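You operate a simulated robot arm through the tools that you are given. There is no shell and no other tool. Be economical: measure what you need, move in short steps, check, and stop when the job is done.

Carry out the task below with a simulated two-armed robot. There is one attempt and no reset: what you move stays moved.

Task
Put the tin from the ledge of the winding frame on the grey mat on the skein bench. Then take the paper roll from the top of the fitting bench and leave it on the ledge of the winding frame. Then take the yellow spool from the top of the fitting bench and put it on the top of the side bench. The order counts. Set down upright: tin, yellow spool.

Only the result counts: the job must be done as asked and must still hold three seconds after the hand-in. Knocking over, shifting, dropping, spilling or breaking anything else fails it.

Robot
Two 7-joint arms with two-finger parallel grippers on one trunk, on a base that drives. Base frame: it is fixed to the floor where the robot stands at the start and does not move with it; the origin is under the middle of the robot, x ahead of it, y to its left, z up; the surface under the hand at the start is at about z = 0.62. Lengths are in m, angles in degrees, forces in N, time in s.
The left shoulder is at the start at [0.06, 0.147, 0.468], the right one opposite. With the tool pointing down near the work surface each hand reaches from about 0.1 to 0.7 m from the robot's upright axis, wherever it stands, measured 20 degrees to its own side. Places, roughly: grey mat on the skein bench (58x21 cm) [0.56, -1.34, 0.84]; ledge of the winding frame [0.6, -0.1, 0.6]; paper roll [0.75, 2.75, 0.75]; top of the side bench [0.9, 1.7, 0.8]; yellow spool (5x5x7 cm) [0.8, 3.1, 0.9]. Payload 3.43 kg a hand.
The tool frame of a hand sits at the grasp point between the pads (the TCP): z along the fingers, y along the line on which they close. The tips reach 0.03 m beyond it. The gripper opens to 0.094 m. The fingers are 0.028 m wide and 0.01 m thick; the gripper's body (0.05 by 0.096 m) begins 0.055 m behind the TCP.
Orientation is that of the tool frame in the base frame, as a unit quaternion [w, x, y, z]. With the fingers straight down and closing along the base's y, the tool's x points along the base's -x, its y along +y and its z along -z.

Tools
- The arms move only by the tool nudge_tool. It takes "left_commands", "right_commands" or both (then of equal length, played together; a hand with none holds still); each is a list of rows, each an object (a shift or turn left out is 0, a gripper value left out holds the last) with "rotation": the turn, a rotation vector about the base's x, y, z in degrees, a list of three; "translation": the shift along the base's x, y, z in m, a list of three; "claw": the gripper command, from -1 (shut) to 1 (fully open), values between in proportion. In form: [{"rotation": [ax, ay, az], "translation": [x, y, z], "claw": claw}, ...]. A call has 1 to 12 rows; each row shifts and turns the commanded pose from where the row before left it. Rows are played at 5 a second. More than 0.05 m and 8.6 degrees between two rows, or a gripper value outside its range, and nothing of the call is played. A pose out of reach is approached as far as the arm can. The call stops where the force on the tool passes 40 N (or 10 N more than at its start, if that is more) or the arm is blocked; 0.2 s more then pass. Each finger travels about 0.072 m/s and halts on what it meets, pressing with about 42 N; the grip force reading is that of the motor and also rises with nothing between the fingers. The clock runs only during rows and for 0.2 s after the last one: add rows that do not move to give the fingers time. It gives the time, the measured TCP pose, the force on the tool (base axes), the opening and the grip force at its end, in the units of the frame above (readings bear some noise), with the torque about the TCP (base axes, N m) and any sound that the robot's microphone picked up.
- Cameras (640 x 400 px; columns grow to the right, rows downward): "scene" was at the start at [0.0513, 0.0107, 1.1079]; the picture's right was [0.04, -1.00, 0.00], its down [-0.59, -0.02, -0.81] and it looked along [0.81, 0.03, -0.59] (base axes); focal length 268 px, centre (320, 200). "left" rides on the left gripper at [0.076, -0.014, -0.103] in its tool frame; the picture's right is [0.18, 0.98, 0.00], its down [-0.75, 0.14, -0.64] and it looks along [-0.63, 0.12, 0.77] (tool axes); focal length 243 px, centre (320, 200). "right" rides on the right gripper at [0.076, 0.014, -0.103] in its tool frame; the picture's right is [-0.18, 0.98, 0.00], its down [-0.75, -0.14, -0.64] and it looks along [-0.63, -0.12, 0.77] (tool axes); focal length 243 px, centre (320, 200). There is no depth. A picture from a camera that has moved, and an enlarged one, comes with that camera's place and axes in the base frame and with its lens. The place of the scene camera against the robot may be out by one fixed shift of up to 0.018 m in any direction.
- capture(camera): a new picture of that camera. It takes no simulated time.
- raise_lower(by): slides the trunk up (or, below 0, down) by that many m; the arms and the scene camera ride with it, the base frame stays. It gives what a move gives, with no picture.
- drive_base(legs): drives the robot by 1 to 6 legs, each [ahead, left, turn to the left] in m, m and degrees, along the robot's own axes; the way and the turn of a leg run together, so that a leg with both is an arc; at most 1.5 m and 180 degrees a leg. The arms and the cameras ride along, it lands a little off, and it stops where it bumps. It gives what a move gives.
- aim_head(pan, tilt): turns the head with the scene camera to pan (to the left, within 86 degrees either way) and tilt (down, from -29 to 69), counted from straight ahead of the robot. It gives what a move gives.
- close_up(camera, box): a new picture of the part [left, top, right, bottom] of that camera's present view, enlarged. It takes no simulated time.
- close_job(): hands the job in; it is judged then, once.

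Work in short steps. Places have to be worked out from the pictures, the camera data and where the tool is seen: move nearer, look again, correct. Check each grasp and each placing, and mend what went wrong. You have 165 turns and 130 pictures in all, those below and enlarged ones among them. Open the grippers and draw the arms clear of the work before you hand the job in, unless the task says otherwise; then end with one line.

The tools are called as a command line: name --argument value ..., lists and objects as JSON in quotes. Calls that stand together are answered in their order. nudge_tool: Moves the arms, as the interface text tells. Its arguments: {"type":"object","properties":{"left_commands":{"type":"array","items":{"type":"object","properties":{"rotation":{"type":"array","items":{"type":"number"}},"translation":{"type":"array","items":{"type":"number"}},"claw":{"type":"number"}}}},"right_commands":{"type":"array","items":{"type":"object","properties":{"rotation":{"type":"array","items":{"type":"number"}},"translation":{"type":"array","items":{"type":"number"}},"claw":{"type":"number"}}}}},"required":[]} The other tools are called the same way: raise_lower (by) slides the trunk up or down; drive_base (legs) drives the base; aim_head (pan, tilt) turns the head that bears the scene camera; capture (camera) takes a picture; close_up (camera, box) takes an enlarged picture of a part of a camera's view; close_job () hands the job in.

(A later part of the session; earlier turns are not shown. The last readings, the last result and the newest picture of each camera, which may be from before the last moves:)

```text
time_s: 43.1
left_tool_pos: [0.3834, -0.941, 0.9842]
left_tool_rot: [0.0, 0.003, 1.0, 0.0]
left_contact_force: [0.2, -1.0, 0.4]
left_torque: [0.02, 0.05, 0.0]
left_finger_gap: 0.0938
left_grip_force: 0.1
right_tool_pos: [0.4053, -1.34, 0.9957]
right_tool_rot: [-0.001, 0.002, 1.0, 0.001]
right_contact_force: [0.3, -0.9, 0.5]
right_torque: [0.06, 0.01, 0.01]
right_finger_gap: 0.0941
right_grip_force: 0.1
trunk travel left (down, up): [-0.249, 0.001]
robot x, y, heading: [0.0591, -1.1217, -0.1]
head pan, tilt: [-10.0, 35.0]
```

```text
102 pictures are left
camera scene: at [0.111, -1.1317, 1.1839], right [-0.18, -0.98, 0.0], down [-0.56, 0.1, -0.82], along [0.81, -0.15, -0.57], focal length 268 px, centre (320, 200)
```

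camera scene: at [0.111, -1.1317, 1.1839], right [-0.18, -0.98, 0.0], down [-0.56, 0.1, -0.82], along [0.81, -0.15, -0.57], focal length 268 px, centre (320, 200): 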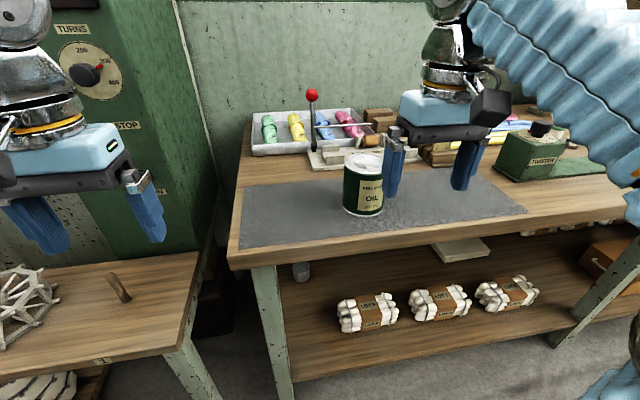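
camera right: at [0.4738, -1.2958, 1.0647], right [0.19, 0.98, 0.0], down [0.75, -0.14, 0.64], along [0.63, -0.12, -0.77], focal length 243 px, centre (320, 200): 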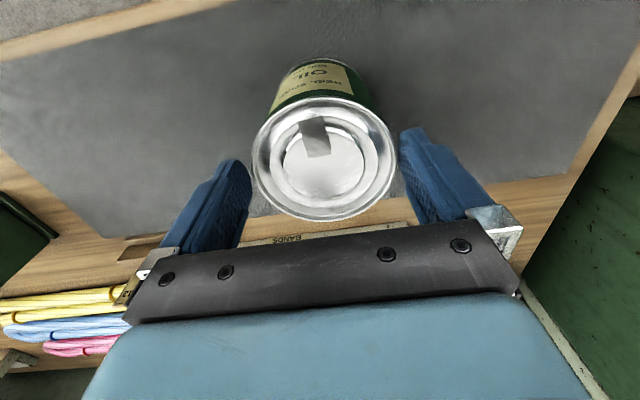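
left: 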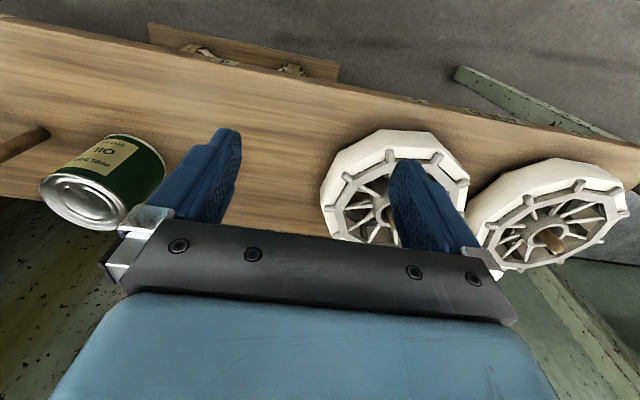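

The tin is placed on the mat. Next the fitting bench: I'll back off, slide left to about y=0.3, and look left.

drive_base --legs '[[-0.25, 0, 0], [0, 1.4, 0]]'

aim_head --pan 65 --tilt 20

capture --camera "scene"

```text
time_s: 51.5
left_tool_pos: [0.1178, 0.4545, 0.983]
left_tool_rot: [0.0, -0.01, 1.0, 0.0]
left_contact_force: [0.0, 0.4, 0.1]
left_torque: [0.01, 0.0, -0.03]
left_finger_gap: 0.0939
left_grip_force: 0.1
right_tool_pos: [0.1497, 0.0559, 0.9968]
right_tool_rot: [0.001, -0.01, 1.0, 0.0]
right_contact_force: [0.2, -0.2, 0.7]
right_torque: [0.04, 0.0, -0.01]
right_finger_gap: 0.0942
right_grip_force: 0.2
trunk travel left (down, up): [-0.249, 0.001]
robot x, y, heading: [-0.2015, 0.2631, 1.1]
head pan, tilt: [-10.0, 35.0]
```

```text
time_s: 52.9
left_tool_pos: [0.1173, 0.4539, 0.9843]
left_tool_rot: [0.001, -0.009, 1.0, 0.0]
left_contact_force: [0.7, -0.1, -0.7]
left_torque: [-0.04, -0.02, 0.0]
left_finger_gap: 0.094
left_grip_force: 0.0
right_tool_pos: [0.1506, 0.0556, 0.9969]
right_tool_rot: [0.001, -0.011, 1.0, 0.0]
right_contact_force: [0.5, 0.2, 0.3]
right_torque: [-0.01, -0.04, 0.0]
right_finger_gap: 0.0939
right_grip_force: 0.0
trunk travel left (down, up): [-0.249, 0.001]
robot x, y, heading: [-0.2008, 0.2637, 1.2]
head pan, tilt: [65.0, 20.0]
```

```text
101 pictures are left
camera scene: at [-0.1988, 0.3561, 1.2078], right [0.91, -0.41, 0.0], down [-0.14, -0.31, -0.94], along [0.38, 0.86, -0.34], focal length 268 px, centre (320, 200)
```

scene: 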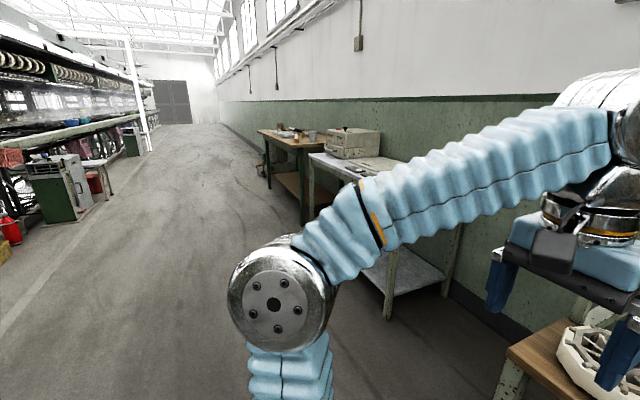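

The aisle is clear. I'll drive on along it to about y=2.5.

drive_base --legs '[[0, 0, -1.2], [0, 1.2, 0], [0, 1.1, 0]]'

aim_head --pan 15 --tilt 25

capture --camera "scene"

aim_head --pan -50 --tilt 25

capture --camera "scene"

```text
time_s: 64.6
left_tool_pos: [0.1558, 2.734, 0.9834]
left_tool_rot: [0.002, 0.006, 1.0, -0.001]
left_contact_force: [-0.5, 0.2, -0.5]
left_torque: [-0.02, 0.02, -0.01]
left_finger_gap: 0.0942
left_grip_force: 0.1
right_tool_pos: [0.174, 2.334, 0.9963]
right_tool_rot: [0.001, 0.005, 1.0, -0.001]
right_contact_force: [0.4, -0.5, 0.2]
right_torque: [-0.01, -0.01, -0.01]
right_finger_gap: 0.0941
right_grip_force: 0.0
trunk travel left (down, up): [-0.249, 0.001]
robot x, y, heading: [-0.1663, 2.555, -0.6]
head pan, tilt: [65.0, 20.0]
```

```text
time_s: 65.7
left_tool_pos: [0.1544, 2.7342, 0.9836]
left_tool_rot: [0.001, 0.005, 1.0, 0.0]
left_contact_force: [0.0, -0.3, -0.4]
left_torque: [0.0, 0.01, -0.02]
left_finger_gap: 0.094
left_grip_force: 0.2
right_tool_pos: [0.1743, 2.3354, 0.9959]
right_tool_rot: [0.001, 0.006, 1.0, 0.001]
right_contact_force: [-0.4, 0.2, -0.3]
right_torque: [0.0, -0.03, 0.01]
right_finger_gap: 0.0941
right_grip_force: 0.0
trunk travel left (down, up): [-0.249, 0.001]
robot x, y, heading: [-0.1699, 2.5515, -0.5]
head pan, tilt: [15.0, 25.0]
```

```text
100 pictures are left
camera scene: at [-0.1168, 2.5842, 1.1997], right [0.25, -0.97, 0.0], down [-0.41, -0.11, -0.91], along [0.88, 0.23, -0.42], focal length 268 px, centre (320, 200)
```

scene: 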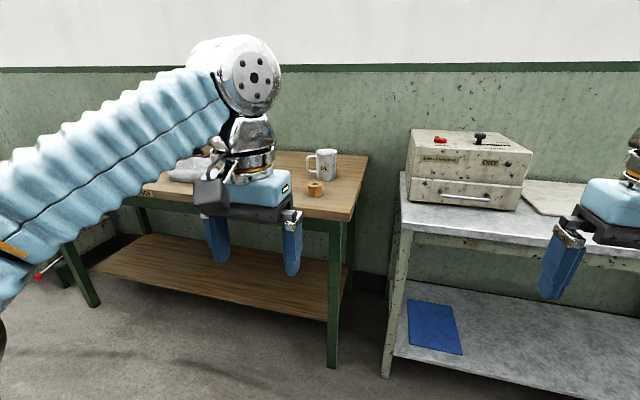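

```text
time_s: 67.1
left_tool_pos: [0.1543, 2.7345, 0.984]
left_tool_rot: [0.0, 0.005, 1.0, 0.001]
left_contact_force: [-0.2, -0.2, -0.1]
left_torque: [-0.02, 0.0, -0.02]
left_finger_gap: 0.0943
left_grip_force: 0.1
right_tool_pos: [0.1742, 2.3352, 0.9961]
right_tool_rot: [0.001, 0.005, 1.0, 0.0]
right_contact_force: [-0.2, 0.6, -0.4]
right_torque: [0.01, -0.03, 0.02]
right_finger_gap: 0.0941
right_grip_force: 0.0
trunk travel left (down, up): [-0.249, 0.001]
robot x, y, heading: [-0.1736, 2.5586, -0.7]
head pan, tilt: [-50.0, 25.0]
```

```text
99 pictures are left
camera scene: at [-0.1475, 2.4901, 1.1997], right [-0.77, -0.64, 0.0], down [-0.27, 0.33, -0.91], along [0.58, -0.7, -0.42], focal length 268 px, centre (320, 200)
```

scene: 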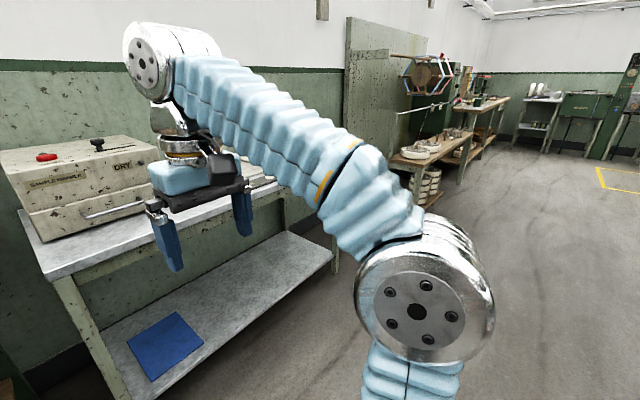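

A small roll and a mug sit near the right end of the fitting bench, and the left arm hides the rest. I'll slide left and look again.

drive_base --legs '[[0, 0.45, 0.5]]'

aim_head --pan -5 --tilt 30

capture --camera "scene"

```text
time_s: 69.8
left_tool_pos: [0.1522, 3.1877, 0.9838]
left_tool_rot: [0.0, -0.002, 1.0, 0.0]
left_contact_force: [-0.8, 0.0, -0.4]
left_torque: [0.04, 0.02, 0.01]
left_finger_gap: 0.094
left_grip_force: 0.0
right_tool_pos: [0.1783, 2.788, 0.9956]
right_tool_rot: [0.001, -0.002, 1.0, 0.0]
right_contact_force: [-0.3, -0.7, -0.7]
right_torque: [-0.01, -0.02, 0.01]
right_finger_gap: 0.0942
right_grip_force: 0.0
trunk travel left (down, up): [-0.249, 0.001]
robot x, y, heading: [-0.1696, 2.9997, 0.3]
head pan, tilt: [-50.0, 25.0]
```

```text
time_s: 70.9
left_tool_pos: [0.1529, 3.1875, 0.9837]
left_tool_rot: [0.001, -0.002, 1.0, 0.0]
left_contact_force: [0.2, -0.4, 0.5]
left_torque: [0.01, -0.02, 0.01]
left_finger_gap: 0.0939
left_grip_force: 0.0
right_tool_pos: [0.1778, 2.789, 0.9955]
right_tool_rot: [0.001, -0.003, 1.0, 0.0]
right_contact_force: [0.1, -0.8, -0.5]
right_torque: [-0.04, 0.02, 0.03]
right_finger_gap: 0.0939
right_grip_force: 0.1
trunk travel left (down, up): [-0.249, 0.001]
robot x, y, heading: [-0.1731, 3.0026, 0.3]
head pan, tilt: [-5.0, 30.0]
```

```text
98 pictures are left
camera scene: at [-0.1148, 3.0018, 1.1918], right [-0.08, -1.0, 0.0], down [-0.5, 0.04, -0.87], along [0.86, -0.07, -0.5], focal length 268 px, centre (320, 200)
```

scene: 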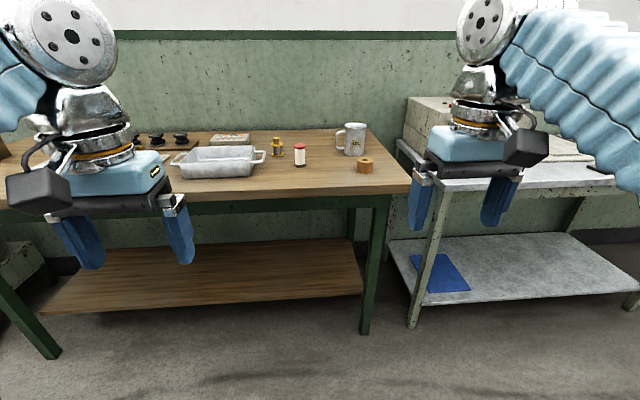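

close_up --camera "scene" --box '[160, 110, 420, 210]'

```text
2.46 times, centred on (290, 160) of scene
camera zoom: at [-0.1148, 3.0018, 1.1918], right [-0.08, -1.0, 0.0], down [-0.5, 0.04, -0.87], along [0.86, -0.07, -0.5], focal length 660 px, centre (394, 298)
```

zoom: 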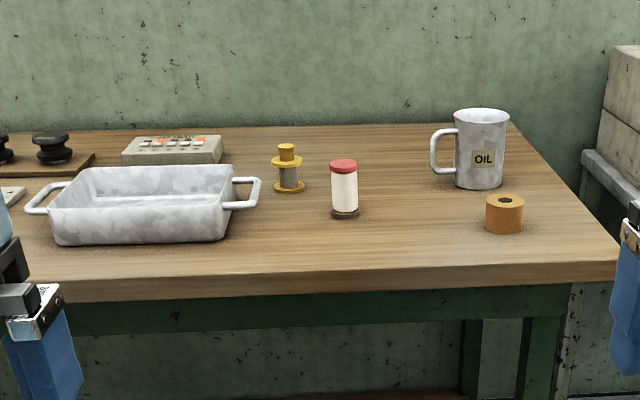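

Right of the tray I see the yellow spool (zoom 287,168), a red-capped cream reel, the mug, and the paper roll (zoom 505,213). I'll drive 0.3 m ahead to the bench, then use the right wrist camera on the roll.

drive_base --legs '[[0.3, -0.05, 0]]'

aim_head --pan -10 --tilt 35

capture --camera "scene"

capture --camera "right"

```text
time_s: 73.0
left_tool_pos: [0.4599, 3.1374, 0.9844]
left_tool_rot: [0.001, -0.001, 1.0, 0.0]
left_contact_force: [0.1, 0.4, -0.3]
left_torque: [0.01, -0.02, 0.0]
left_finger_gap: 0.094
left_grip_force: 0.1
right_tool_pos: [0.4855, 2.7404, 0.9965]
right_tool_rot: [0.001, -0.002, 1.0, 0.0]
right_contact_force: [-0.3, 0.5, 0.0]
right_torque: [-0.02, -0.03, 0.01]
right_finger_gap: 0.0938
right_grip_force: 0.0
trunk travel left (down, up): [-0.249, 0.001]
robot x, y, heading: [0.1366, 2.9512, 0.1]
head pan, tilt: [-5.0, 30.0]
```

```text
time_s: 73.7
left_tool_pos: [0.4602, 3.1386, 0.9844]
left_tool_rot: [0.001, -0.002, 1.0, 0.0]
left_contact_force: [-0.1, 0.0, 0.1]
left_torque: [-0.02, -0.01, -0.01]
left_finger_gap: 0.0942
left_grip_force: 0.1
right_tool_pos: [0.4844, 2.7402, 0.9957]
right_tool_rot: [0.001, -0.001, 1.0, 0.0]
right_contact_force: [-0.6, 1.0, 0.4]
right_torque: [-0.01, -0.01, 0.01]
right_finger_gap: 0.0938
right_grip_force: 0.0
trunk travel left (down, up): [-0.249, 0.001]
robot x, y, heading: [0.1407, 2.9524, 0.3]
head pan, tilt: [-10.0, 35.0]
```

```text
96 pictures are left
camera scene: at [0.1893, 2.9458, 1.184], right [-0.17, -0.99, 0.0], down [-0.56, 0.1, -0.82], along [0.81, -0.14, -0.57], focal length 268 px, centre (320, 200)
```

scene: 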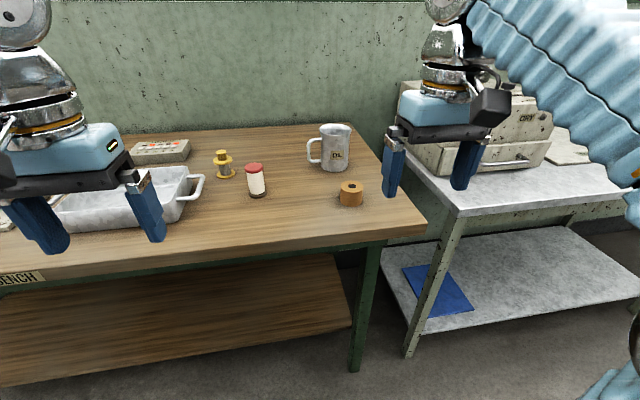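

```text
95 pictures are left
camera right: at [0.4086, 2.7552, 1.0987], right [0.18, 0.98, 0.0], down [0.75, -0.14, 0.64], along [0.63, -0.12, -0.77], focal length 243 px, centre (320, 200)
```

right: 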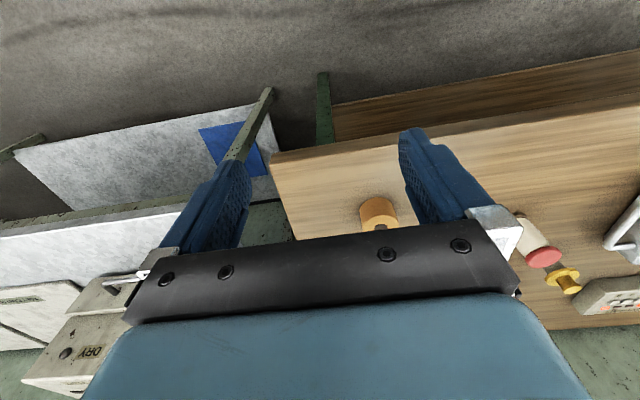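

Triangulating: the roll is near (0.66, 2.795, 0.84), the spool near (0.83, 3.08, 0.87). I'll bring the right hand above and just short of the roll for a second look.

nudge_tool --right_commands '[{"translation": [0.03, 0.02, -0.02], "claw": 1}, {"translation": [0.04, 0.02, -0.02]}, {"translation": [0.04, 0.015, -0.02]}, {"translation": [0.04, 0, -0.01]}, {"translation": [0, 0, 0]}]'

capture --camera "right"

```text
time_s: 74.9
left_tool_pos: [0.4594, 3.1395, 0.9841]
left_tool_rot: [0.0, -0.002, 1.0, 0.0]
left_contact_force: [0.9, -0.4, -0.1]
left_torque: [0.01, 0.04, -0.01]
left_finger_gap: 0.0939
left_grip_force: 0.1
right_tool_pos: [0.6379, 2.7932, 0.9279]
right_tool_rot: [0.001, -0.003, 1.0, 0.0]
right_contact_force: [-0.4, -0.8, -0.6]
right_torque: [-0.02, -0.01, 0.01]
right_finger_gap: 0.094
right_grip_force: 0.0
trunk travel left (down, up): [-0.249, 0.001]
robot x, y, heading: [0.139, 2.9518, 0.1]
head pan, tilt: [-10.0, 35.0]
```

```text
94 pictures are left
camera right: at [0.5603, 2.8093, 1.0302], right [0.18, 0.98, 0.0], down [0.75, -0.14, 0.64], along [0.63, -0.12, -0.77], focal length 243 px, centre (320, 200)
```

right: 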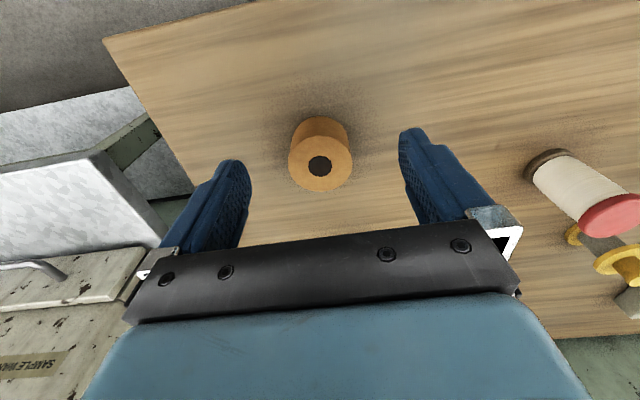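

The roll's centre refines to (0.665, 2.79, 0.835). I'll move over it and descend to TCP z ≈ 0.857, then look.

nudge_tool --right_commands '[{"translation": [0.025, -0.003, 0]}, {"translation": [0, 0, -0.03]}, {"translation": [0, 0, -0.03]}, {"translation": [0, 0, -0.01]}, {"translation": [0, 0, 0]}]'

capture --camera "right"

close_up --camera "scene" --box '[250, 100, 450, 225]'

```text
time_s: 75.8
left_tool_pos: [0.4592, 3.1396, 0.9852]
left_tool_rot: [0.001, -0.003, 1.0, 0.0]
left_contact_force: [-0.1, 0.1, 0.5]
left_torque: [0.0, 0.0, -0.02]
left_finger_gap: 0.0939
left_grip_force: 0.0
right_tool_pos: [0.6599, 2.7905, 0.8711]
right_tool_rot: [0.01, -0.002, 1.0, 0.001]
right_contact_force: [-7.4, 0.4, 17.6]
right_torque: [-0.82, 0.43, -0.36]
right_finger_gap: 0.0933
right_grip_force: 0.1
trunk travel left (down, up): [-0.249, 0.001]
robot x, y, heading: [0.1374, 2.9496, 0.2]
head pan, tilt: [-10.0, 35.0]
stopped in row 4 (right hand): the force on the tool passed its limit at 51 N (the readings are from after the stop); the commanded pose is now the measured one
```

```text
93 pictures are left
camera right: at [0.5814, 2.8049, 0.9719], right [0.18, 0.98, 0.01], down [0.74, -0.14, 0.66], along [0.65, -0.11, -0.75], focal length 243 px, centre (320, 200)
```

right: 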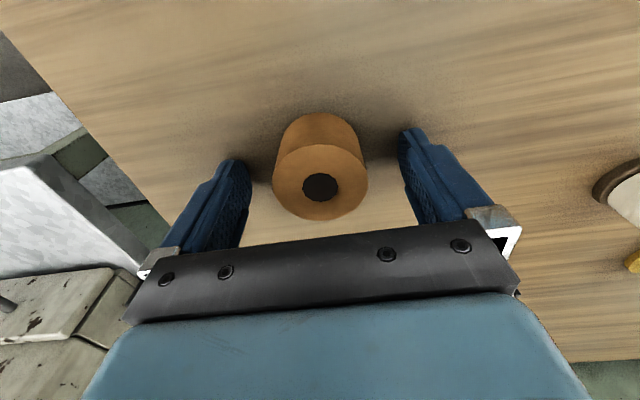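

```text
3.20 times, centred on (350, 162) of scene
camera zoom: at [0.1875, 2.9463, 1.1843], right [-0.17, -0.99, 0.0], down [-0.56, 0.1, -0.82], along [0.81, -0.14, -0.57], focal length 859 px, centre (224, 320)
```

zoom: 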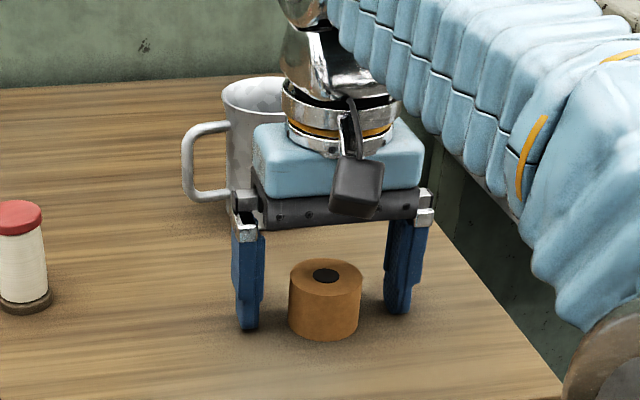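

The fingertips met the bench, so its top is at about z 0.84 and the roll spans 0.84–0.88. I'll rise 6 mm, shift 5 mm back, and check.

nudge_tool --right_commands '[{"translation": [0, 0, 0.006]}, {"translation": [-0.005, 0, 0.0]}, {"translation": [0, 0, 0]}]'

capture --camera "right"

```text
time_s: 76.6
left_tool_pos: [0.4595, 3.1392, 0.9838]
left_tool_rot: [0.001, -0.002, 1.0, 0.0]
left_contact_force: [0.2, 0.5, 0.0]
left_torque: [0.01, -0.06, 0.0]
left_finger_gap: 0.0942
left_grip_force: 0.1
right_tool_pos: [0.6564, 2.7897, 0.8741]
right_tool_rot: [0.009, -0.003, 1.0, 0.001]
right_contact_force: [-0.1, -1.3, 0.4]
right_torque: [0.01, 0.02, 0.01]
right_finger_gap: 0.0938
right_grip_force: 0.1
trunk travel left (down, up): [-0.249, 0.001]
robot x, y, heading: [0.1387, 2.9515, -0.0]
head pan, tilt: [-10.0, 35.0]
```

```text
91 pictures are left
camera right: at [0.5786, 2.805, 0.9758], right [0.18, 0.98, 0.0], down [0.74, -0.14, 0.65], along [0.64, -0.11, -0.76], focal length 243 px, centre (320, 200)
```

right: 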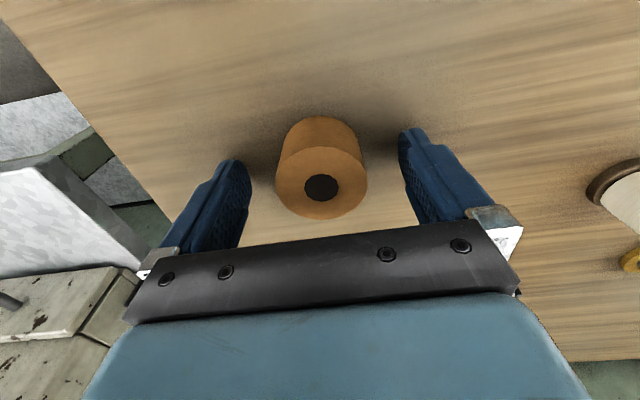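

Force is gone and the roll sits between the fingers. Closing.

nudge_tool --right_commands '[{"claw": 0.4}, {"claw": 0.1}, {"claw": -0.2}, {"claw": -1}, {"claw": -1}, {"claw": -1}, {"translation": [0, 0, 0.01]}, {"translation": [0, 0, 0.015]}, {"translation": [0, 0, 0.02]}, {"translation": [0, 0, 0]}]'

capture --camera "right"

close_up --camera "scene" --box '[250, 100, 450, 225]'

```text
time_s: 78.8
left_tool_pos: [0.4594, 3.1389, 0.9849]
left_tool_rot: [0.001, -0.002, 1.0, 0.0]
left_contact_force: [0.4, 0.3, 0.0]
left_torque: [0.01, 0.0, -0.02]
left_finger_gap: 0.094
left_grip_force: 0.2
right_tool_pos: [0.6565, 2.7901, 0.9188]
right_tool_rot: [0.009, -0.002, 1.0, 0.001]
right_contact_force: [0.4, -1.0, -0.7]
right_torque: [-0.01, 0.0, 0.0]
right_finger_gap: 0.0468
right_grip_force: 41.7
trunk travel left (down, up): [-0.249, 0.001]
robot x, y, heading: [0.134, 2.9531, 0.2]
head pan, tilt: [-10.0, 35.0]
```

```text
90 pictures are left
camera right: at [0.5783, 2.8052, 1.0208], right [0.18, 0.98, 0.01], down [0.74, -0.14, 0.65], along [0.64, -0.11, -0.76], focal length 243 px, centre (320, 200)
```

right: 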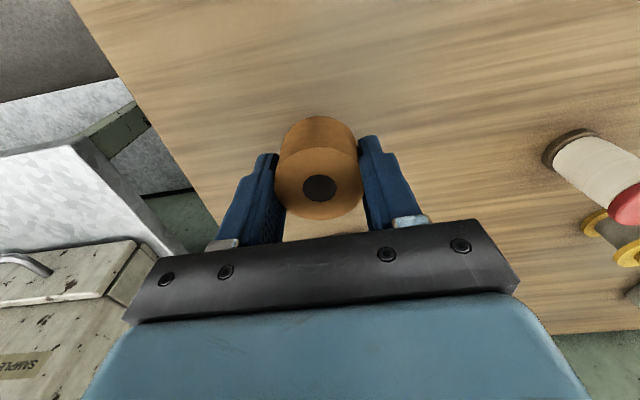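

```text
3.20 times, centred on (350, 162) of scene
camera zoom: at [0.1894, 2.9458, 1.184], right [-0.17, -0.99, 0.0], down [-0.57, 0.1, -0.82], along [0.81, -0.14, -0.57], focal length 859 px, centre (224, 320)
```

zoom: 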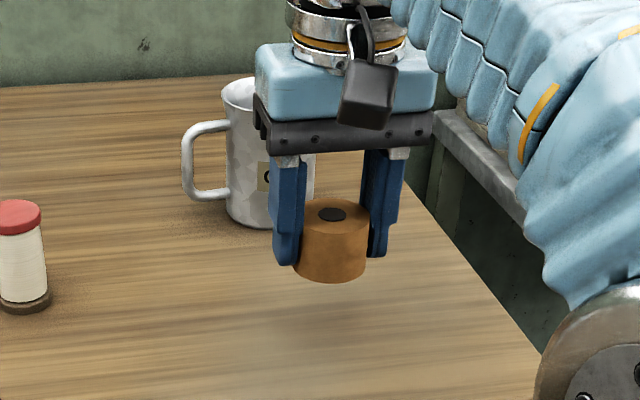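

The roll is held (gap 0.047). I'll raise and retract, then drive back to the winding frame.

nudge_tool --right_commands '[{"translation": [0, 0, 0.03]}, {"translation": [-0.03, 0, 0.03]}, {"translation": [-0.04, 0, 0.02]}, {"translation": [-0.04, -0.02, 0]}, {"translation": [-0.04, -0.02, 0]}, {"translation": [-0.02, -0.02, 0]}, {"translation": [0, 0, 0]}]'

drive_base --legs '[[-0.35, 0, 0], [0, -1.4, 0], [0, -1.35, 0]]'

aim_head --pan -10 --tilt 38

capture --camera "scene"

```text
time_s: 80.4
left_tool_pos: [0.4598, 3.1383, 0.9837]
left_tool_rot: [0.001, -0.002, 1.0, 0.0]
left_contact_force: [0.1, 1.4, -0.1]
left_torque: [0.02, 0.02, 0.0]
left_finger_gap: 0.0941
left_grip_force: 0.1
right_tool_pos: [0.5076, 2.7299, 0.9749]
right_tool_rot: [0.009, -0.003, 1.0, 0.001]
right_contact_force: [-0.5, -1.0, -0.4]
right_torque: [-0.01, -0.04, -0.01]
right_finger_gap: 0.047
right_grip_force: 42.2
right hand out of reach, approached as far as the arm can: row 2
trunk travel left (down, up): [-0.249, 0.001]
robot x, y, heading: [0.1379, 2.9561, 0.2]
head pan, tilt: [-10.0, 35.0]
```

```text
time_s: 95.7
left_tool_pos: [0.0964, 0.3582, 0.9836]
left_tool_rot: [0.0, 0.001, 1.0, 0.0]
left_contact_force: [0.0, -0.6, 0.5]
left_torque: [-0.02, -0.02, 0.02]
left_finger_gap: 0.0942
left_grip_force: 0.1
right_tool_pos: [0.1401, -0.0509, 0.9752]
right_tool_rot: [0.009, 0.002, 1.0, 0.001]
right_contact_force: [-0.2, 0.1, -1.2]
right_torque: [-0.01, 0.0, 0.01]
right_finger_gap: 0.0469
right_grip_force: 42.8
trunk travel left (down, up): [-0.249, 0.001]
robot x, y, heading: [-0.2258, 0.1749, 0.1]
head pan, tilt: [-10.0, 35.0]
```

```text
time_s: 96.4
left_tool_pos: [0.0969, 0.3577, 0.9838]
left_tool_rot: [0.0, 0.002, 1.0, 0.001]
left_contact_force: [-0.3, -0.2, 0.2]
left_torque: [0.04, 0.03, -0.03]
left_finger_gap: 0.094
left_grip_force: 0.1
right_tool_pos: [0.14, -0.0512, 0.9752]
right_tool_rot: [0.009, 0.001, 1.0, 0.001]
right_contact_force: [0.0, -0.2, -1.8]
right_torque: [0.01, 0.0, -0.01]
right_finger_gap: 0.0468
right_grip_force: 42.4
trunk travel left (down, up): [-0.249, 0.001]
robot x, y, heading: [-0.2278, 0.1748, -0.3]
head pan, tilt: [-10.0, 38.0]
```

```text
88 pictures are left
camera scene: at [-0.178, 0.1671, 1.1794], right [-0.18, -0.98, 0.0], down [-0.61, 0.11, -0.79], along [0.78, -0.14, -0.62], focal length 268 px, centre (320, 200)
```

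scene: 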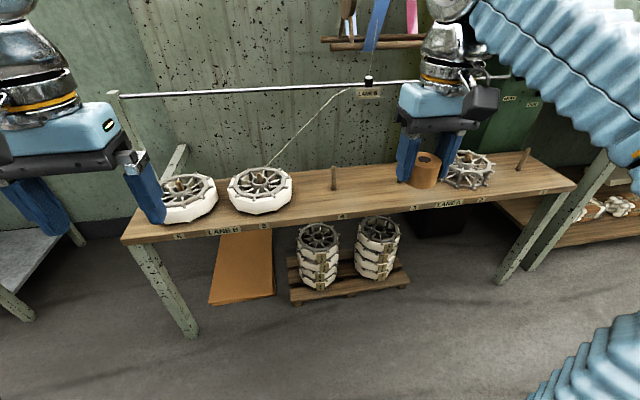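

I'll drive up to the ledge (0.22 ahead, 0.14 right), then lower the trunk so the right hand works at ledge height.

drive_base --legs '[[0.22, -0.14, 0.2]]'

raise_lower --by -0.14

nudge_tool --right_commands '[{"translation": [0.03, 0.01, 0]}, {"translation": [0.04, 0.01, 0]}, {"translation": [0.04, 0.01, 0]}, {"translation": [0.04, 0.01, 0]}, {"translation": [0, 0, 0]}]'

capture --camera "scene"

capture --camera "right"

```text
time_s: 98.2
left_tool_pos: [0.316, 0.22, 0.9842]
left_tool_rot: [0.0, -0.002, 1.0, 0.0]
left_contact_force: [-0.7, -0.2, 0.8]
left_torque: [-0.01, -0.01, 0.0]
left_finger_gap: 0.0941
left_grip_force: 0.1
right_tool_pos: [0.3623, -0.189, 0.9738]
right_tool_rot: [0.008, -0.002, 1.0, 0.001]
right_contact_force: [-0.1, -0.9, -0.4]
right_torque: [0.03, -0.02, 0.0]
right_finger_gap: 0.0467
right_grip_force: 41.4
trunk travel left (down, up): [-0.249, 0.001]
robot x, y, heading: [-0.0062, 0.0319, 0.2]
head pan, tilt: [-10.0, 38.0]
```

```text
time_s: 99.9
left_tool_pos: [0.3148, 0.2188, 0.8439]
left_tool_rot: [0.001, -0.002, 1.0, 0.0]
left_contact_force: [0.1, -0.6, -0.4]
left_torque: [0.0, 0.0, 0.03]
left_finger_gap: 0.0943
left_grip_force: 0.1
right_tool_pos: [0.3627, -0.1891, 0.8354]
right_tool_rot: [0.008, -0.001, 1.0, 0.001]
right_contact_force: [0.2, -0.6, 0.8]
right_torque: [0.03, -0.03, 0.01]
right_finger_gap: 0.0468
right_grip_force: 41.6
trunk travel left (down, up): [-0.109, 0.141]
robot x, y, heading: [-0.0081, 0.0342, 0.4]
head pan, tilt: [-10.0, 38.0]
```

```text
time_s: 101.1
left_tool_pos: [0.3168, 0.2196, 0.8422]
left_tool_rot: [0.0, -0.001, 1.0, 0.001]
left_contact_force: [-0.4, 0.4, -0.4]
left_torque: [-0.02, 0.0, 0.01]
left_finger_gap: 0.0939
left_grip_force: 0.0
right_tool_pos: [0.4903, -0.1539, 0.8246]
right_tool_rot: [0.009, -0.002, 1.0, 0.001]
right_contact_force: [0.1, 0.9, -0.3]
right_torque: [0.02, -0.02, -0.02]
right_finger_gap: 0.0469
right_grip_force: 42.4
right hand out of reach, approached as far as the arm can: row 3, 4
trunk travel left (down, up): [-0.109, 0.141]
robot x, y, heading: [-0.0057, 0.0388, 0.1]
head pan, tilt: [-10.0, 38.0]
```

```text
87 pictures are left
camera scene: at [0.043, 0.0275, 1.0394], right [-0.17, -0.99, 0.0], down [-0.61, 0.1, -0.79], along [0.78, -0.13, -0.62], focal length 268 px, centre (320, 200)
```

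scene: 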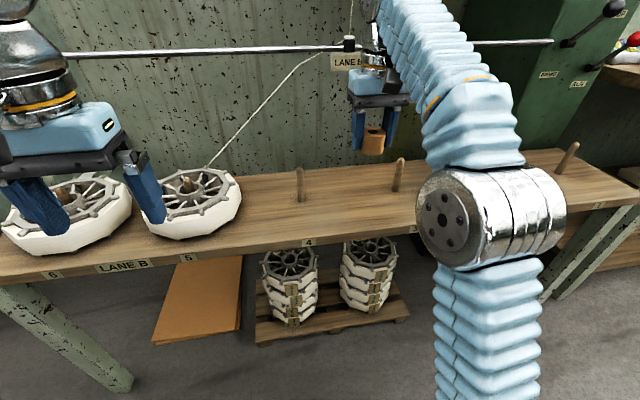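

```text
86 pictures are left
camera right: at [0.4118, -0.1395, 0.9264], right [0.18, 0.98, 0.01], down [0.74, -0.14, 0.66], along [0.65, -0.11, -0.76], focal length 243 px, centre (320, 200)
```

right: 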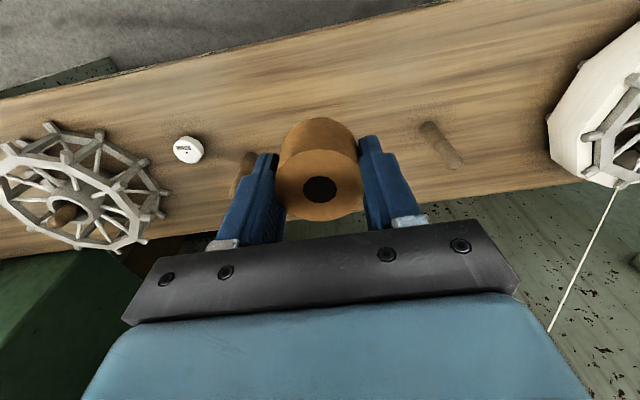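

The spot where the tin stood is clear, and the ledge spans x 0.44–0.69. I'll move to about x 0.54 and down to just above contact (expected TCP z ≈ 0.655).

nudge_tool --right_commands '[{"translation": [0, 0, -0.03]}, {"translation": [0.02, 0, -0.03]}, {"translation": [0.02, 0, -0.03]}, {"translation": [0, 0, -0.03]}, {"translation": [0, 0, -0.03]}, {"translation": [0, 0, 0]}]'

capture --camera "right"

close_up --camera "scene" --box '[270, 80, 470, 205]'

```text
time_s: 102.5
left_tool_pos: [0.3138, 0.2205, 0.8449]
left_tool_rot: [0.0, -0.002, 1.0, 0.0]
left_contact_force: [-0.2, 0.3, -0.6]
left_torque: [0.0, -0.01, 0.0]
left_finger_gap: 0.0938
left_grip_force: 0.0
right_tool_pos: [0.528, -0.1565, 0.6732]
right_tool_rot: [0.009, -0.002, 1.0, 0.0]
right_contact_force: [-0.4, 0.0, -0.4]
right_torque: [-0.03, -0.03, 0.01]
right_finger_gap: 0.0464
right_grip_force: 41.6
trunk travel left (down, up): [-0.109, 0.141]
robot x, y, heading: [-0.0054, 0.0352, -0.3]
head pan, tilt: [-10.0, 38.0]
```

```text
85 pictures are left
camera right: at [0.4499, -0.1411, 0.7746], right [0.18, 0.98, 0.01], down [0.74, -0.14, 0.65], along [0.64, -0.11, -0.76], focal length 243 px, centre (320, 200)
```

right: 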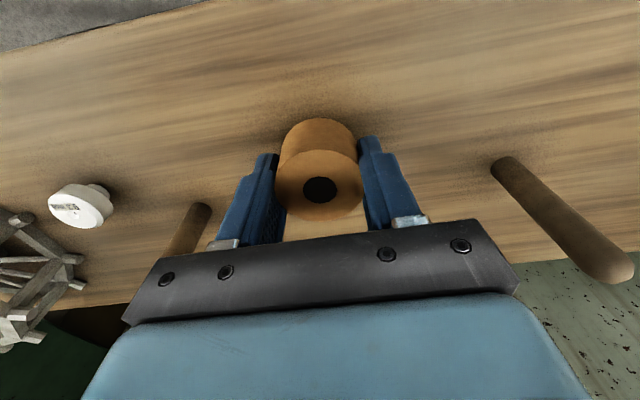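

```text
3.20 times, centred on (370, 142) of scene
camera zoom: at [0.0427, 0.0273, 1.0394], right [-0.17, -0.99, 0.0], down [-0.61, 0.1, -0.79], along [0.78, -0.13, -0.62], focal length 859 px, centre (160, 384)
```

zoom: 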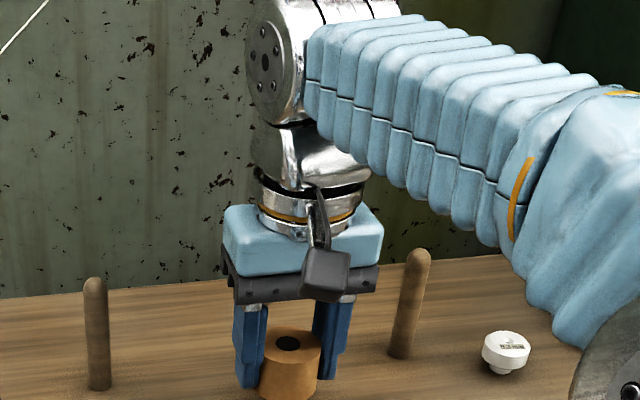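

Clear on both sides. Descending in small steps to contact.

nudge_tool --right_commands '[{"translation": [0, 0, -0.005]}, {"translation": [0, 0, -0.005]}, {"translation": [0, 0, -0.003]}, {"translation": [0, 0, 0]}]'

```text
time_s: 103.5
left_tool_pos: [0.3154, 0.2203, 0.8436]
left_tool_rot: [0.002, -0.001, 1.0, -0.001]
left_contact_force: [0.3, 0.5, -1.2]
left_torque: [-0.01, -0.01, -0.03]
left_finger_gap: 0.0943
left_grip_force: 0.0
right_tool_pos: [0.5289, -0.1551, 0.6595]
right_tool_rot: [0.008, -0.002, 1.0, 0.001]
right_contact_force: [0.0, -0.2, -0.3]
right_torque: [0.03, 0.0, -0.04]
right_finger_gap: 0.0467
right_grip_force: 41.4
trunk travel left (down, up): [-0.109, 0.141]
robot x, y, heading: [-0.0084, 0.0338, 0.1]
head pan, tilt: [-10.0, 38.0]
```

nudge_tool --right_commands '[{"translation": [0, 0, -0.003]}, {"translation": [0, 0, -0.002]}, {"translation": [0, 0, 0]}]'

close_up --camera "scene" --box '[320, 150, 400, 220]'

```text
time_s: 104.3
left_tool_pos: [0.3149, 0.2188, 0.8448]
left_tool_rot: [0.001, -0.002, 1.0, 0.0]
left_contact_force: [-0.3, 0.5, -1.1]
left_torque: [0.01, 0.0, 0.02]
left_finger_gap: 0.0941
left_grip_force: 0.2
right_tool_pos: [0.5283, -0.1564, 0.6554]
right_tool_rot: [0.008, -0.002, 1.0, 0.001]
right_contact_force: [0.0, 0.3, 0.5]
right_torque: [-0.01, -0.03, 0.01]
right_finger_gap: 0.0466
right_grip_force: 42.3
trunk travel left (down, up): [-0.109, 0.141]
robot x, y, heading: [-0.0081, 0.0355, 0.3]
head pan, tilt: [-10.0, 38.0]
```

```text
5.71 times, centred on (360, 185) of scene
camera zoom: at [0.0427, 0.0274, 1.0394], right [-0.17, -0.99, 0.0], down [-0.61, 0.1, -0.79], along [0.78, -0.13, -0.62], focal length 1533 px, centre (91, 286)
```

zoom: 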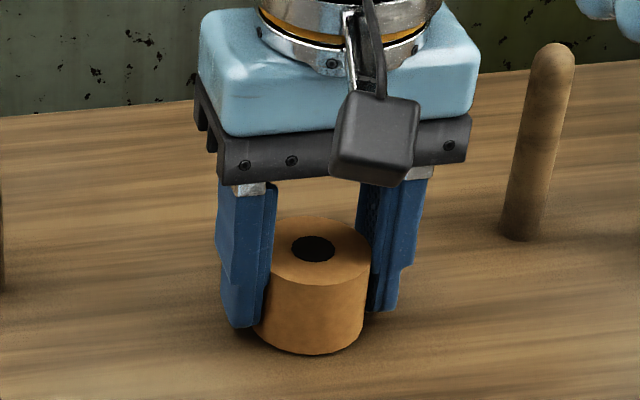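

Nearly touching now; a few millimetres more.

nudge_tool --right_commands '[{"translation": [0, 0, -0.002]}, {"translation": [0, 0, -0.002]}, {"translation": [0, 0, 0]}]'

```text
time_s: 105.1
left_tool_pos: [0.315, 0.22, 0.8431]
left_tool_rot: [0.001, -0.001, 1.0, 0.001]
left_contact_force: [0.9, -0.9, -0.5]
left_torque: [-0.02, 0.01, 0.01]
left_finger_gap: 0.0941
left_grip_force: 0.0
right_tool_pos: [0.5284, -0.1547, 0.6536]
right_tool_rot: [0.01, -0.002, 1.0, 0.001]
right_contact_force: [1.9, 1.6, 15.2]
right_torque: [-0.07, -0.15, 0.01]
right_finger_gap: 0.0466
right_grip_force: 41.4
trunk travel left (down, up): [-0.109, 0.141]
robot x, y, heading: [-0.0049, 0.0356, 0.4]
head pan, tilt: [-10.0, 38.0]
```

Contact. I'll ease off 1 mm, open part way then fully, and rise.

nudge_tool --right_commands '[{"translation": [0, 0, 0.001]}, {"claw": 0.3}, {"claw": 0.6}, {"claw": 0.6}, {"translation": [0, 0, 0.03]}, {"translation": [0, 0, 0.04]}, {"translation": [0, 0, 0.04]}, {"translation": [-0.02, 0, 0.04]}, {"translation": [-0.04, 0, 0.02]}, {"translation": [-0.04, -0.02, 0], "claw": 1}, {"translation": [-0.04, -0.02, 0]}, {"translation": [0, 0, 0]}]'

capture --camera "scene"

```text
time_s: 107.7
left_tool_pos: [0.3153, 0.2191, 0.8433]
left_tool_rot: [0.001, -0.002, 1.0, 0.0]
left_contact_force: [-0.2, -1.3, 0.5]
left_torque: [0.02, -0.01, 0.01]
left_finger_gap: 0.0942
left_grip_force: 0.1
right_tool_pos: [0.3874, -0.1933, 0.8237]
right_tool_rot: [0.009, -0.002, 1.0, 0.001]
right_contact_force: [0.0, -0.5, -0.5]
right_torque: [0.02, 0.0, -0.01]
right_finger_gap: 0.094
right_grip_force: 0.0
trunk travel left (down, up): [-0.109, 0.141]
robot x, y, heading: [-0.0067, 0.0346, -0.0]
head pan, tilt: [-10.0, 38.0]
```

```text
82 pictures are left
camera scene: at [0.0427, 0.0273, 1.0394], right [-0.17, -0.99, 0.0], down [-0.61, 0.11, -0.79], along [0.78, -0.13, -0.62], focal length 268 px, centre (320, 200)
```

scene: 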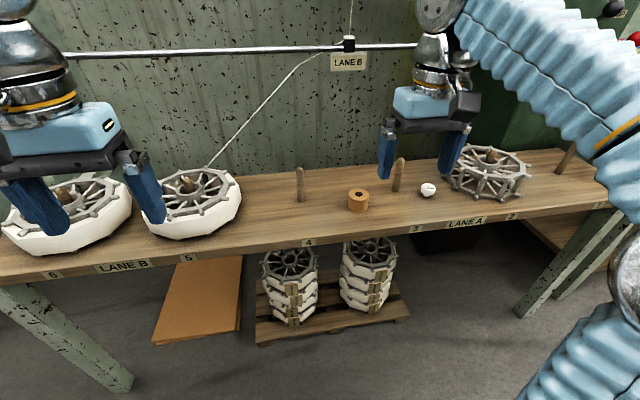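

The paper roll stands on the ledge. Now for the yellow spool: raise the trunk, back off, and return to the fitting bench.

raise_lower --by 0.14

drive_base --legs '[[-0.2, 0, 0], [0, 1.4, 0], [0, 1.4, 0], [0.25, 0, 0]]'

aim_head --pan 5 --tilt 30

capture --camera "scene"

```text
time_s: 109.4
left_tool_pos: [0.3157, 0.2188, 0.9835]
left_tool_rot: [0.002, -0.002, 1.0, 0.0]
left_contact_force: [-0.1, -1.0, 0.2]
left_torque: [0.0, 0.07, -0.01]
left_finger_gap: 0.094
left_grip_force: 0.1
right_tool_pos: [0.3891, -0.1945, 0.9627]
right_tool_rot: [0.009, -0.001, 1.0, 0.0]
right_contact_force: [-0.6, 0.1, -0.3]
right_torque: [0.02, 0.0, 0.01]
right_finger_gap: 0.0938
right_grip_force: 0.0
trunk travel left (down, up): [-0.249, 0.001]
robot x, y, heading: [-0.0061, 0.0366, 0.2]
head pan, tilt: [-10.0, 38.0]
```

```text
time_s: 125.6
left_tool_pos: [0.2803, 3.0394, 0.9837]
left_tool_rot: [0.001, -0.015, 1.0, 0.0]
left_contact_force: [-0.6, 0.6, -0.2]
left_torque: [-0.02, 0.0, 0.0]
left_finger_gap: 0.0941
left_grip_force: 0.1
right_tool_pos: [0.3642, 2.6285, 0.9627]
right_tool_rot: [0.01, -0.015, 1.0, 0.001]
right_contact_force: [0.0, -0.7, -0.3]
right_torque: [0.01, -0.02, 0.0]
right_finger_gap: 0.0942
right_grip_force: 0.0
trunk travel left (down, up): [-0.249, 0.001]
robot x, y, heading: [-0.036, 2.8461, 2.0]
head pan, tilt: [-10.0, 38.0]
```

```text
time_s: 126.3
left_tool_pos: [0.2803, 3.0392, 0.9841]
left_tool_rot: [0.001, -0.016, 1.0, 0.0]
left_contact_force: [0.2, -0.2, -0.1]
left_torque: [0.04, 0.06, 0.01]
left_finger_gap: 0.094
left_grip_force: 0.1
right_tool_pos: [0.3652, 2.6294, 0.963]
right_tool_rot: [0.009, -0.016, 1.0, 0.0]
right_contact_force: [0.5, 0.5, -0.6]
right_torque: [0.01, 0.01, 0.01]
right_finger_gap: 0.0942
right_grip_force: 0.0
trunk travel left (down, up): [-0.249, 0.001]
robot x, y, heading: [-0.0364, 2.8459, 1.7]
head pan, tilt: [5.0, 30.0]
```

```text
81 pictures are left
camera scene: at [0.0171, 2.8634, 1.1917], right [0.12, -0.99, 0.0], down [-0.5, -0.06, -0.87], along [0.86, 0.1, -0.5], focal length 268 px, centre (320, 200)
```

scene: 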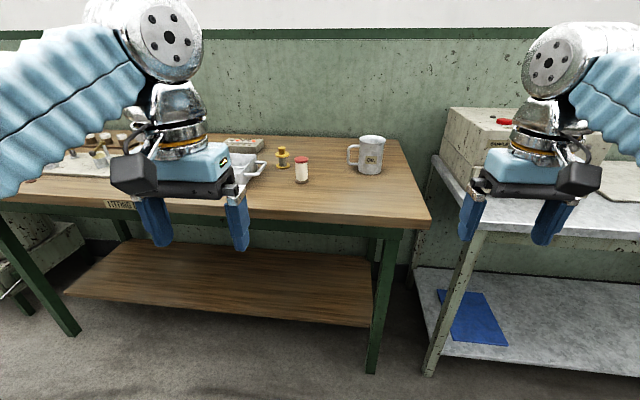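

I'll drive nearer and use both cameras to map the spool, the cream reel, and the tray handle.

drive_base --legs '[[0.22, 0.0, -1.8]]'

capture --camera "left"

close_up --camera "scene" --box '[200, 100, 400, 225]'

```text
time_s: 128.0
left_tool_pos: [0.5067, 3.0306, 0.9839]
left_tool_rot: [0.001, 0.003, 1.0, 0.0]
left_contact_force: [-0.9, -0.1, -0.4]
left_torque: [-0.02, -0.04, 0.01]
left_finger_gap: 0.0942
left_grip_force: 0.1
right_tool_pos: [0.5758, 2.617, 0.9623]
right_tool_rot: [0.009, 0.003, 1.0, 0.0]
right_contact_force: [0.1, 0.0, 1.2]
right_torque: [-0.01, -0.02, 0.02]
right_finger_gap: 0.094
right_grip_force: 0.1
trunk travel left (down, up): [-0.249, 0.001]
robot x, y, heading: [0.1833, 2.8487, -0.6]
head pan, tilt: [5.0, 30.0]
```

```text
80 pictures are left
camera left: at [0.4287, 3.0167, 1.0858], right [-0.18, 0.98, 0.0], down [0.75, 0.14, 0.64], along [0.63, 0.11, -0.77], focal length 243 px, centre (320, 200)
```

left: 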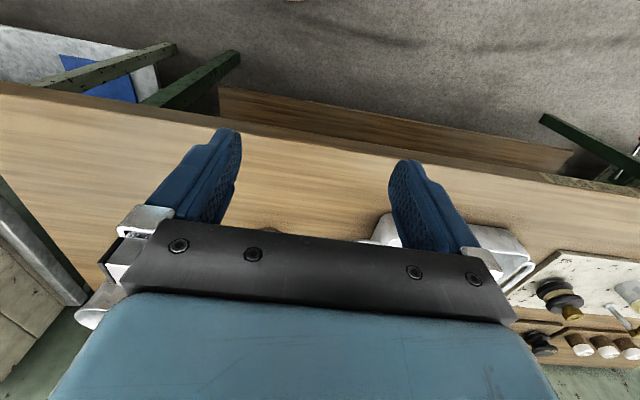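

```text
3.20 times, centred on (300, 162) of scene
camera zoom: at [0.2363, 2.8639, 1.1918], right [0.08, -1.0, 0.0], down [-0.5, -0.04, -0.87], along [0.86, 0.07, -0.5], focal length 859 px, centre (384, 320)
```

zoom: 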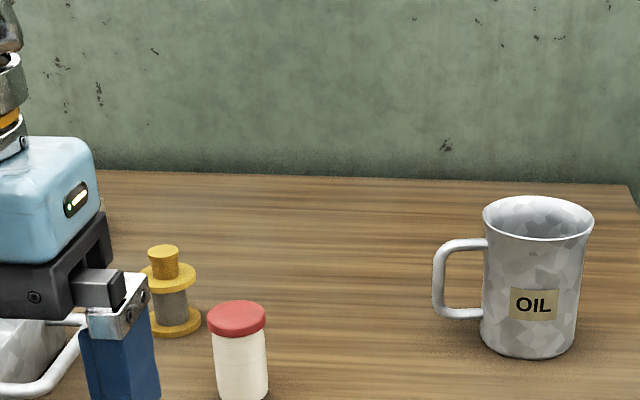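

Spool ≈ (0.785, 3.075), cream reel ≈ (0.67, 2.99), tray handle tip ≈ (0.67, 3.10), so a left-hand grasp along y with a partial opening fits. I'll draw the right hand back from the mug, then shift the base closer and to the left.

nudge_tool --right_commands '[{"translation": [-0.04, 0, 0.01]}, {"translation": [-0.04, 0, 0.01]}, {"translation": [-0.04, -0.02, 0]}, {"translation": [-0.04, -0.02, 0]}, {"translation": [0, 0, 0]}]'

drive_base --legs '[[0.05, 0.08, 0.6]]'

nudge_tool --left_commands '[{"translation": [0.03, -0.01, 0], "claw": 0.6}, {"translation": [0.03, -0.01, 0]}, {"translation": [0.02, 0, 0]}, {"translation": [0, 0, 0]}]'

capture --camera "left"

capture --camera "scene"

```text
time_s: 129.2
left_tool_pos: [0.5049, 3.0311, 0.9827]
left_tool_rot: [0.001, 0.003, 1.0, 0.0]
left_contact_force: [-0.1, 0.7, -1.0]
left_torque: [0.0, -0.02, 0.03]
left_finger_gap: 0.094
left_grip_force: 0.2
right_tool_pos: [0.4154, 2.5767, 0.9844]
right_tool_rot: [0.009, 0.001, 1.0, 0.001]
right_contact_force: [0.1, 0.8, 0.1]
right_torque: [0.0, -0.04, 0.03]
right_finger_gap: 0.0939
right_grip_force: 0.1
trunk travel left (down, up): [-0.249, 0.001]
robot x, y, heading: [0.1824, 2.8498, -0.3]
head pan, tilt: [5.0, 30.0]
```

```text
time_s: 130.3
left_tool_pos: [0.5534, 3.1147, 0.9836]
left_tool_rot: [0.0, -0.003, 1.0, 0.0]
left_contact_force: [0.0, 0.1, -0.4]
left_torque: [0.02, 0.0, 0.02]
left_finger_gap: 0.0941
left_grip_force: 0.0
right_tool_pos: [0.4682, 2.6595, 0.9838]
right_tool_rot: [0.008, -0.003, 1.0, 0.001]
right_contact_force: [-1.6, -0.7, 0.6]
right_torque: [0.04, -0.04, 0.0]
right_finger_gap: 0.094
right_grip_force: 0.1
trunk travel left (down, up): [-0.249, 0.001]
robot x, y, heading: [0.2284, 2.9286, 0.7]
head pan, tilt: [5.0, 30.0]
```

```text
time_s: 131.3
left_tool_pos: [0.6348, 3.0953, 0.9839]
left_tool_rot: [0.001, -0.002, 1.0, 0.001]
left_contact_force: [0.2, -0.4, 0.0]
left_torque: [-0.02, 0.0, -0.01]
left_finger_gap: 0.0755
left_grip_force: 0.0
right_tool_pos: [0.468, 2.659, 0.9852]
right_tool_rot: [0.008, -0.003, 1.0, 0.001]
right_contact_force: [-0.1, 1.3, -0.9]
right_torque: [0.02, 0.03, -0.02]
right_finger_gap: 0.0941
right_grip_force: 0.1
trunk travel left (down, up): [-0.249, 0.001]
robot x, y, heading: [0.2322, 2.9317, 0.3]
head pan, tilt: [5.0, 30.0]
```

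```text
78 pictures are left
camera left: at [0.558, 3.0803, 1.0859], right [-0.19, 0.98, 0.0], down [0.75, 0.14, 0.64], along [0.63, 0.12, -0.77], focal length 243 px, centre (320, 200)
```

left: 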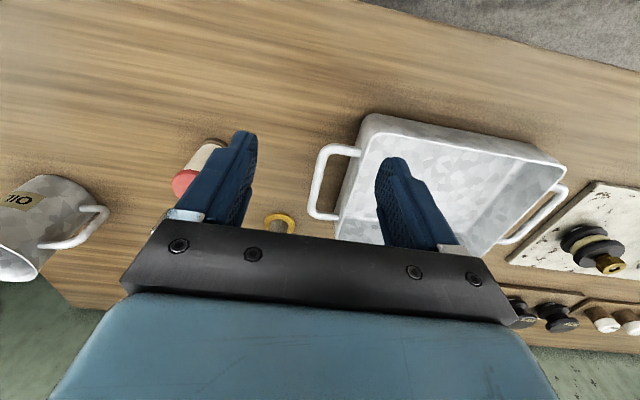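

```text
77 pictures are left
camera scene: at [0.2862, 2.9457, 1.1917], right [0.09, -1.0, 0.0], down [-0.5, -0.05, -0.87], along [0.86, 0.08, -0.5], focal length 268 px, centre (320, 200)
```

scene: 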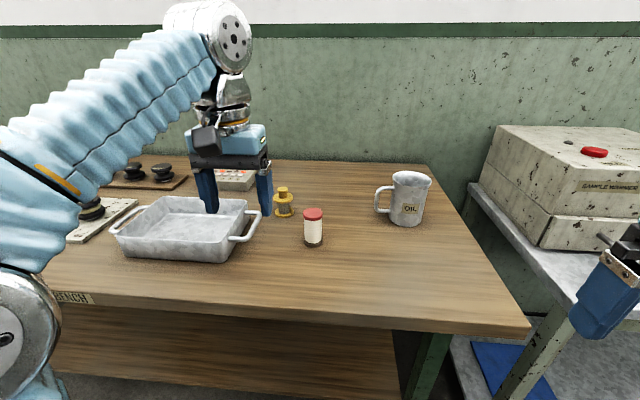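

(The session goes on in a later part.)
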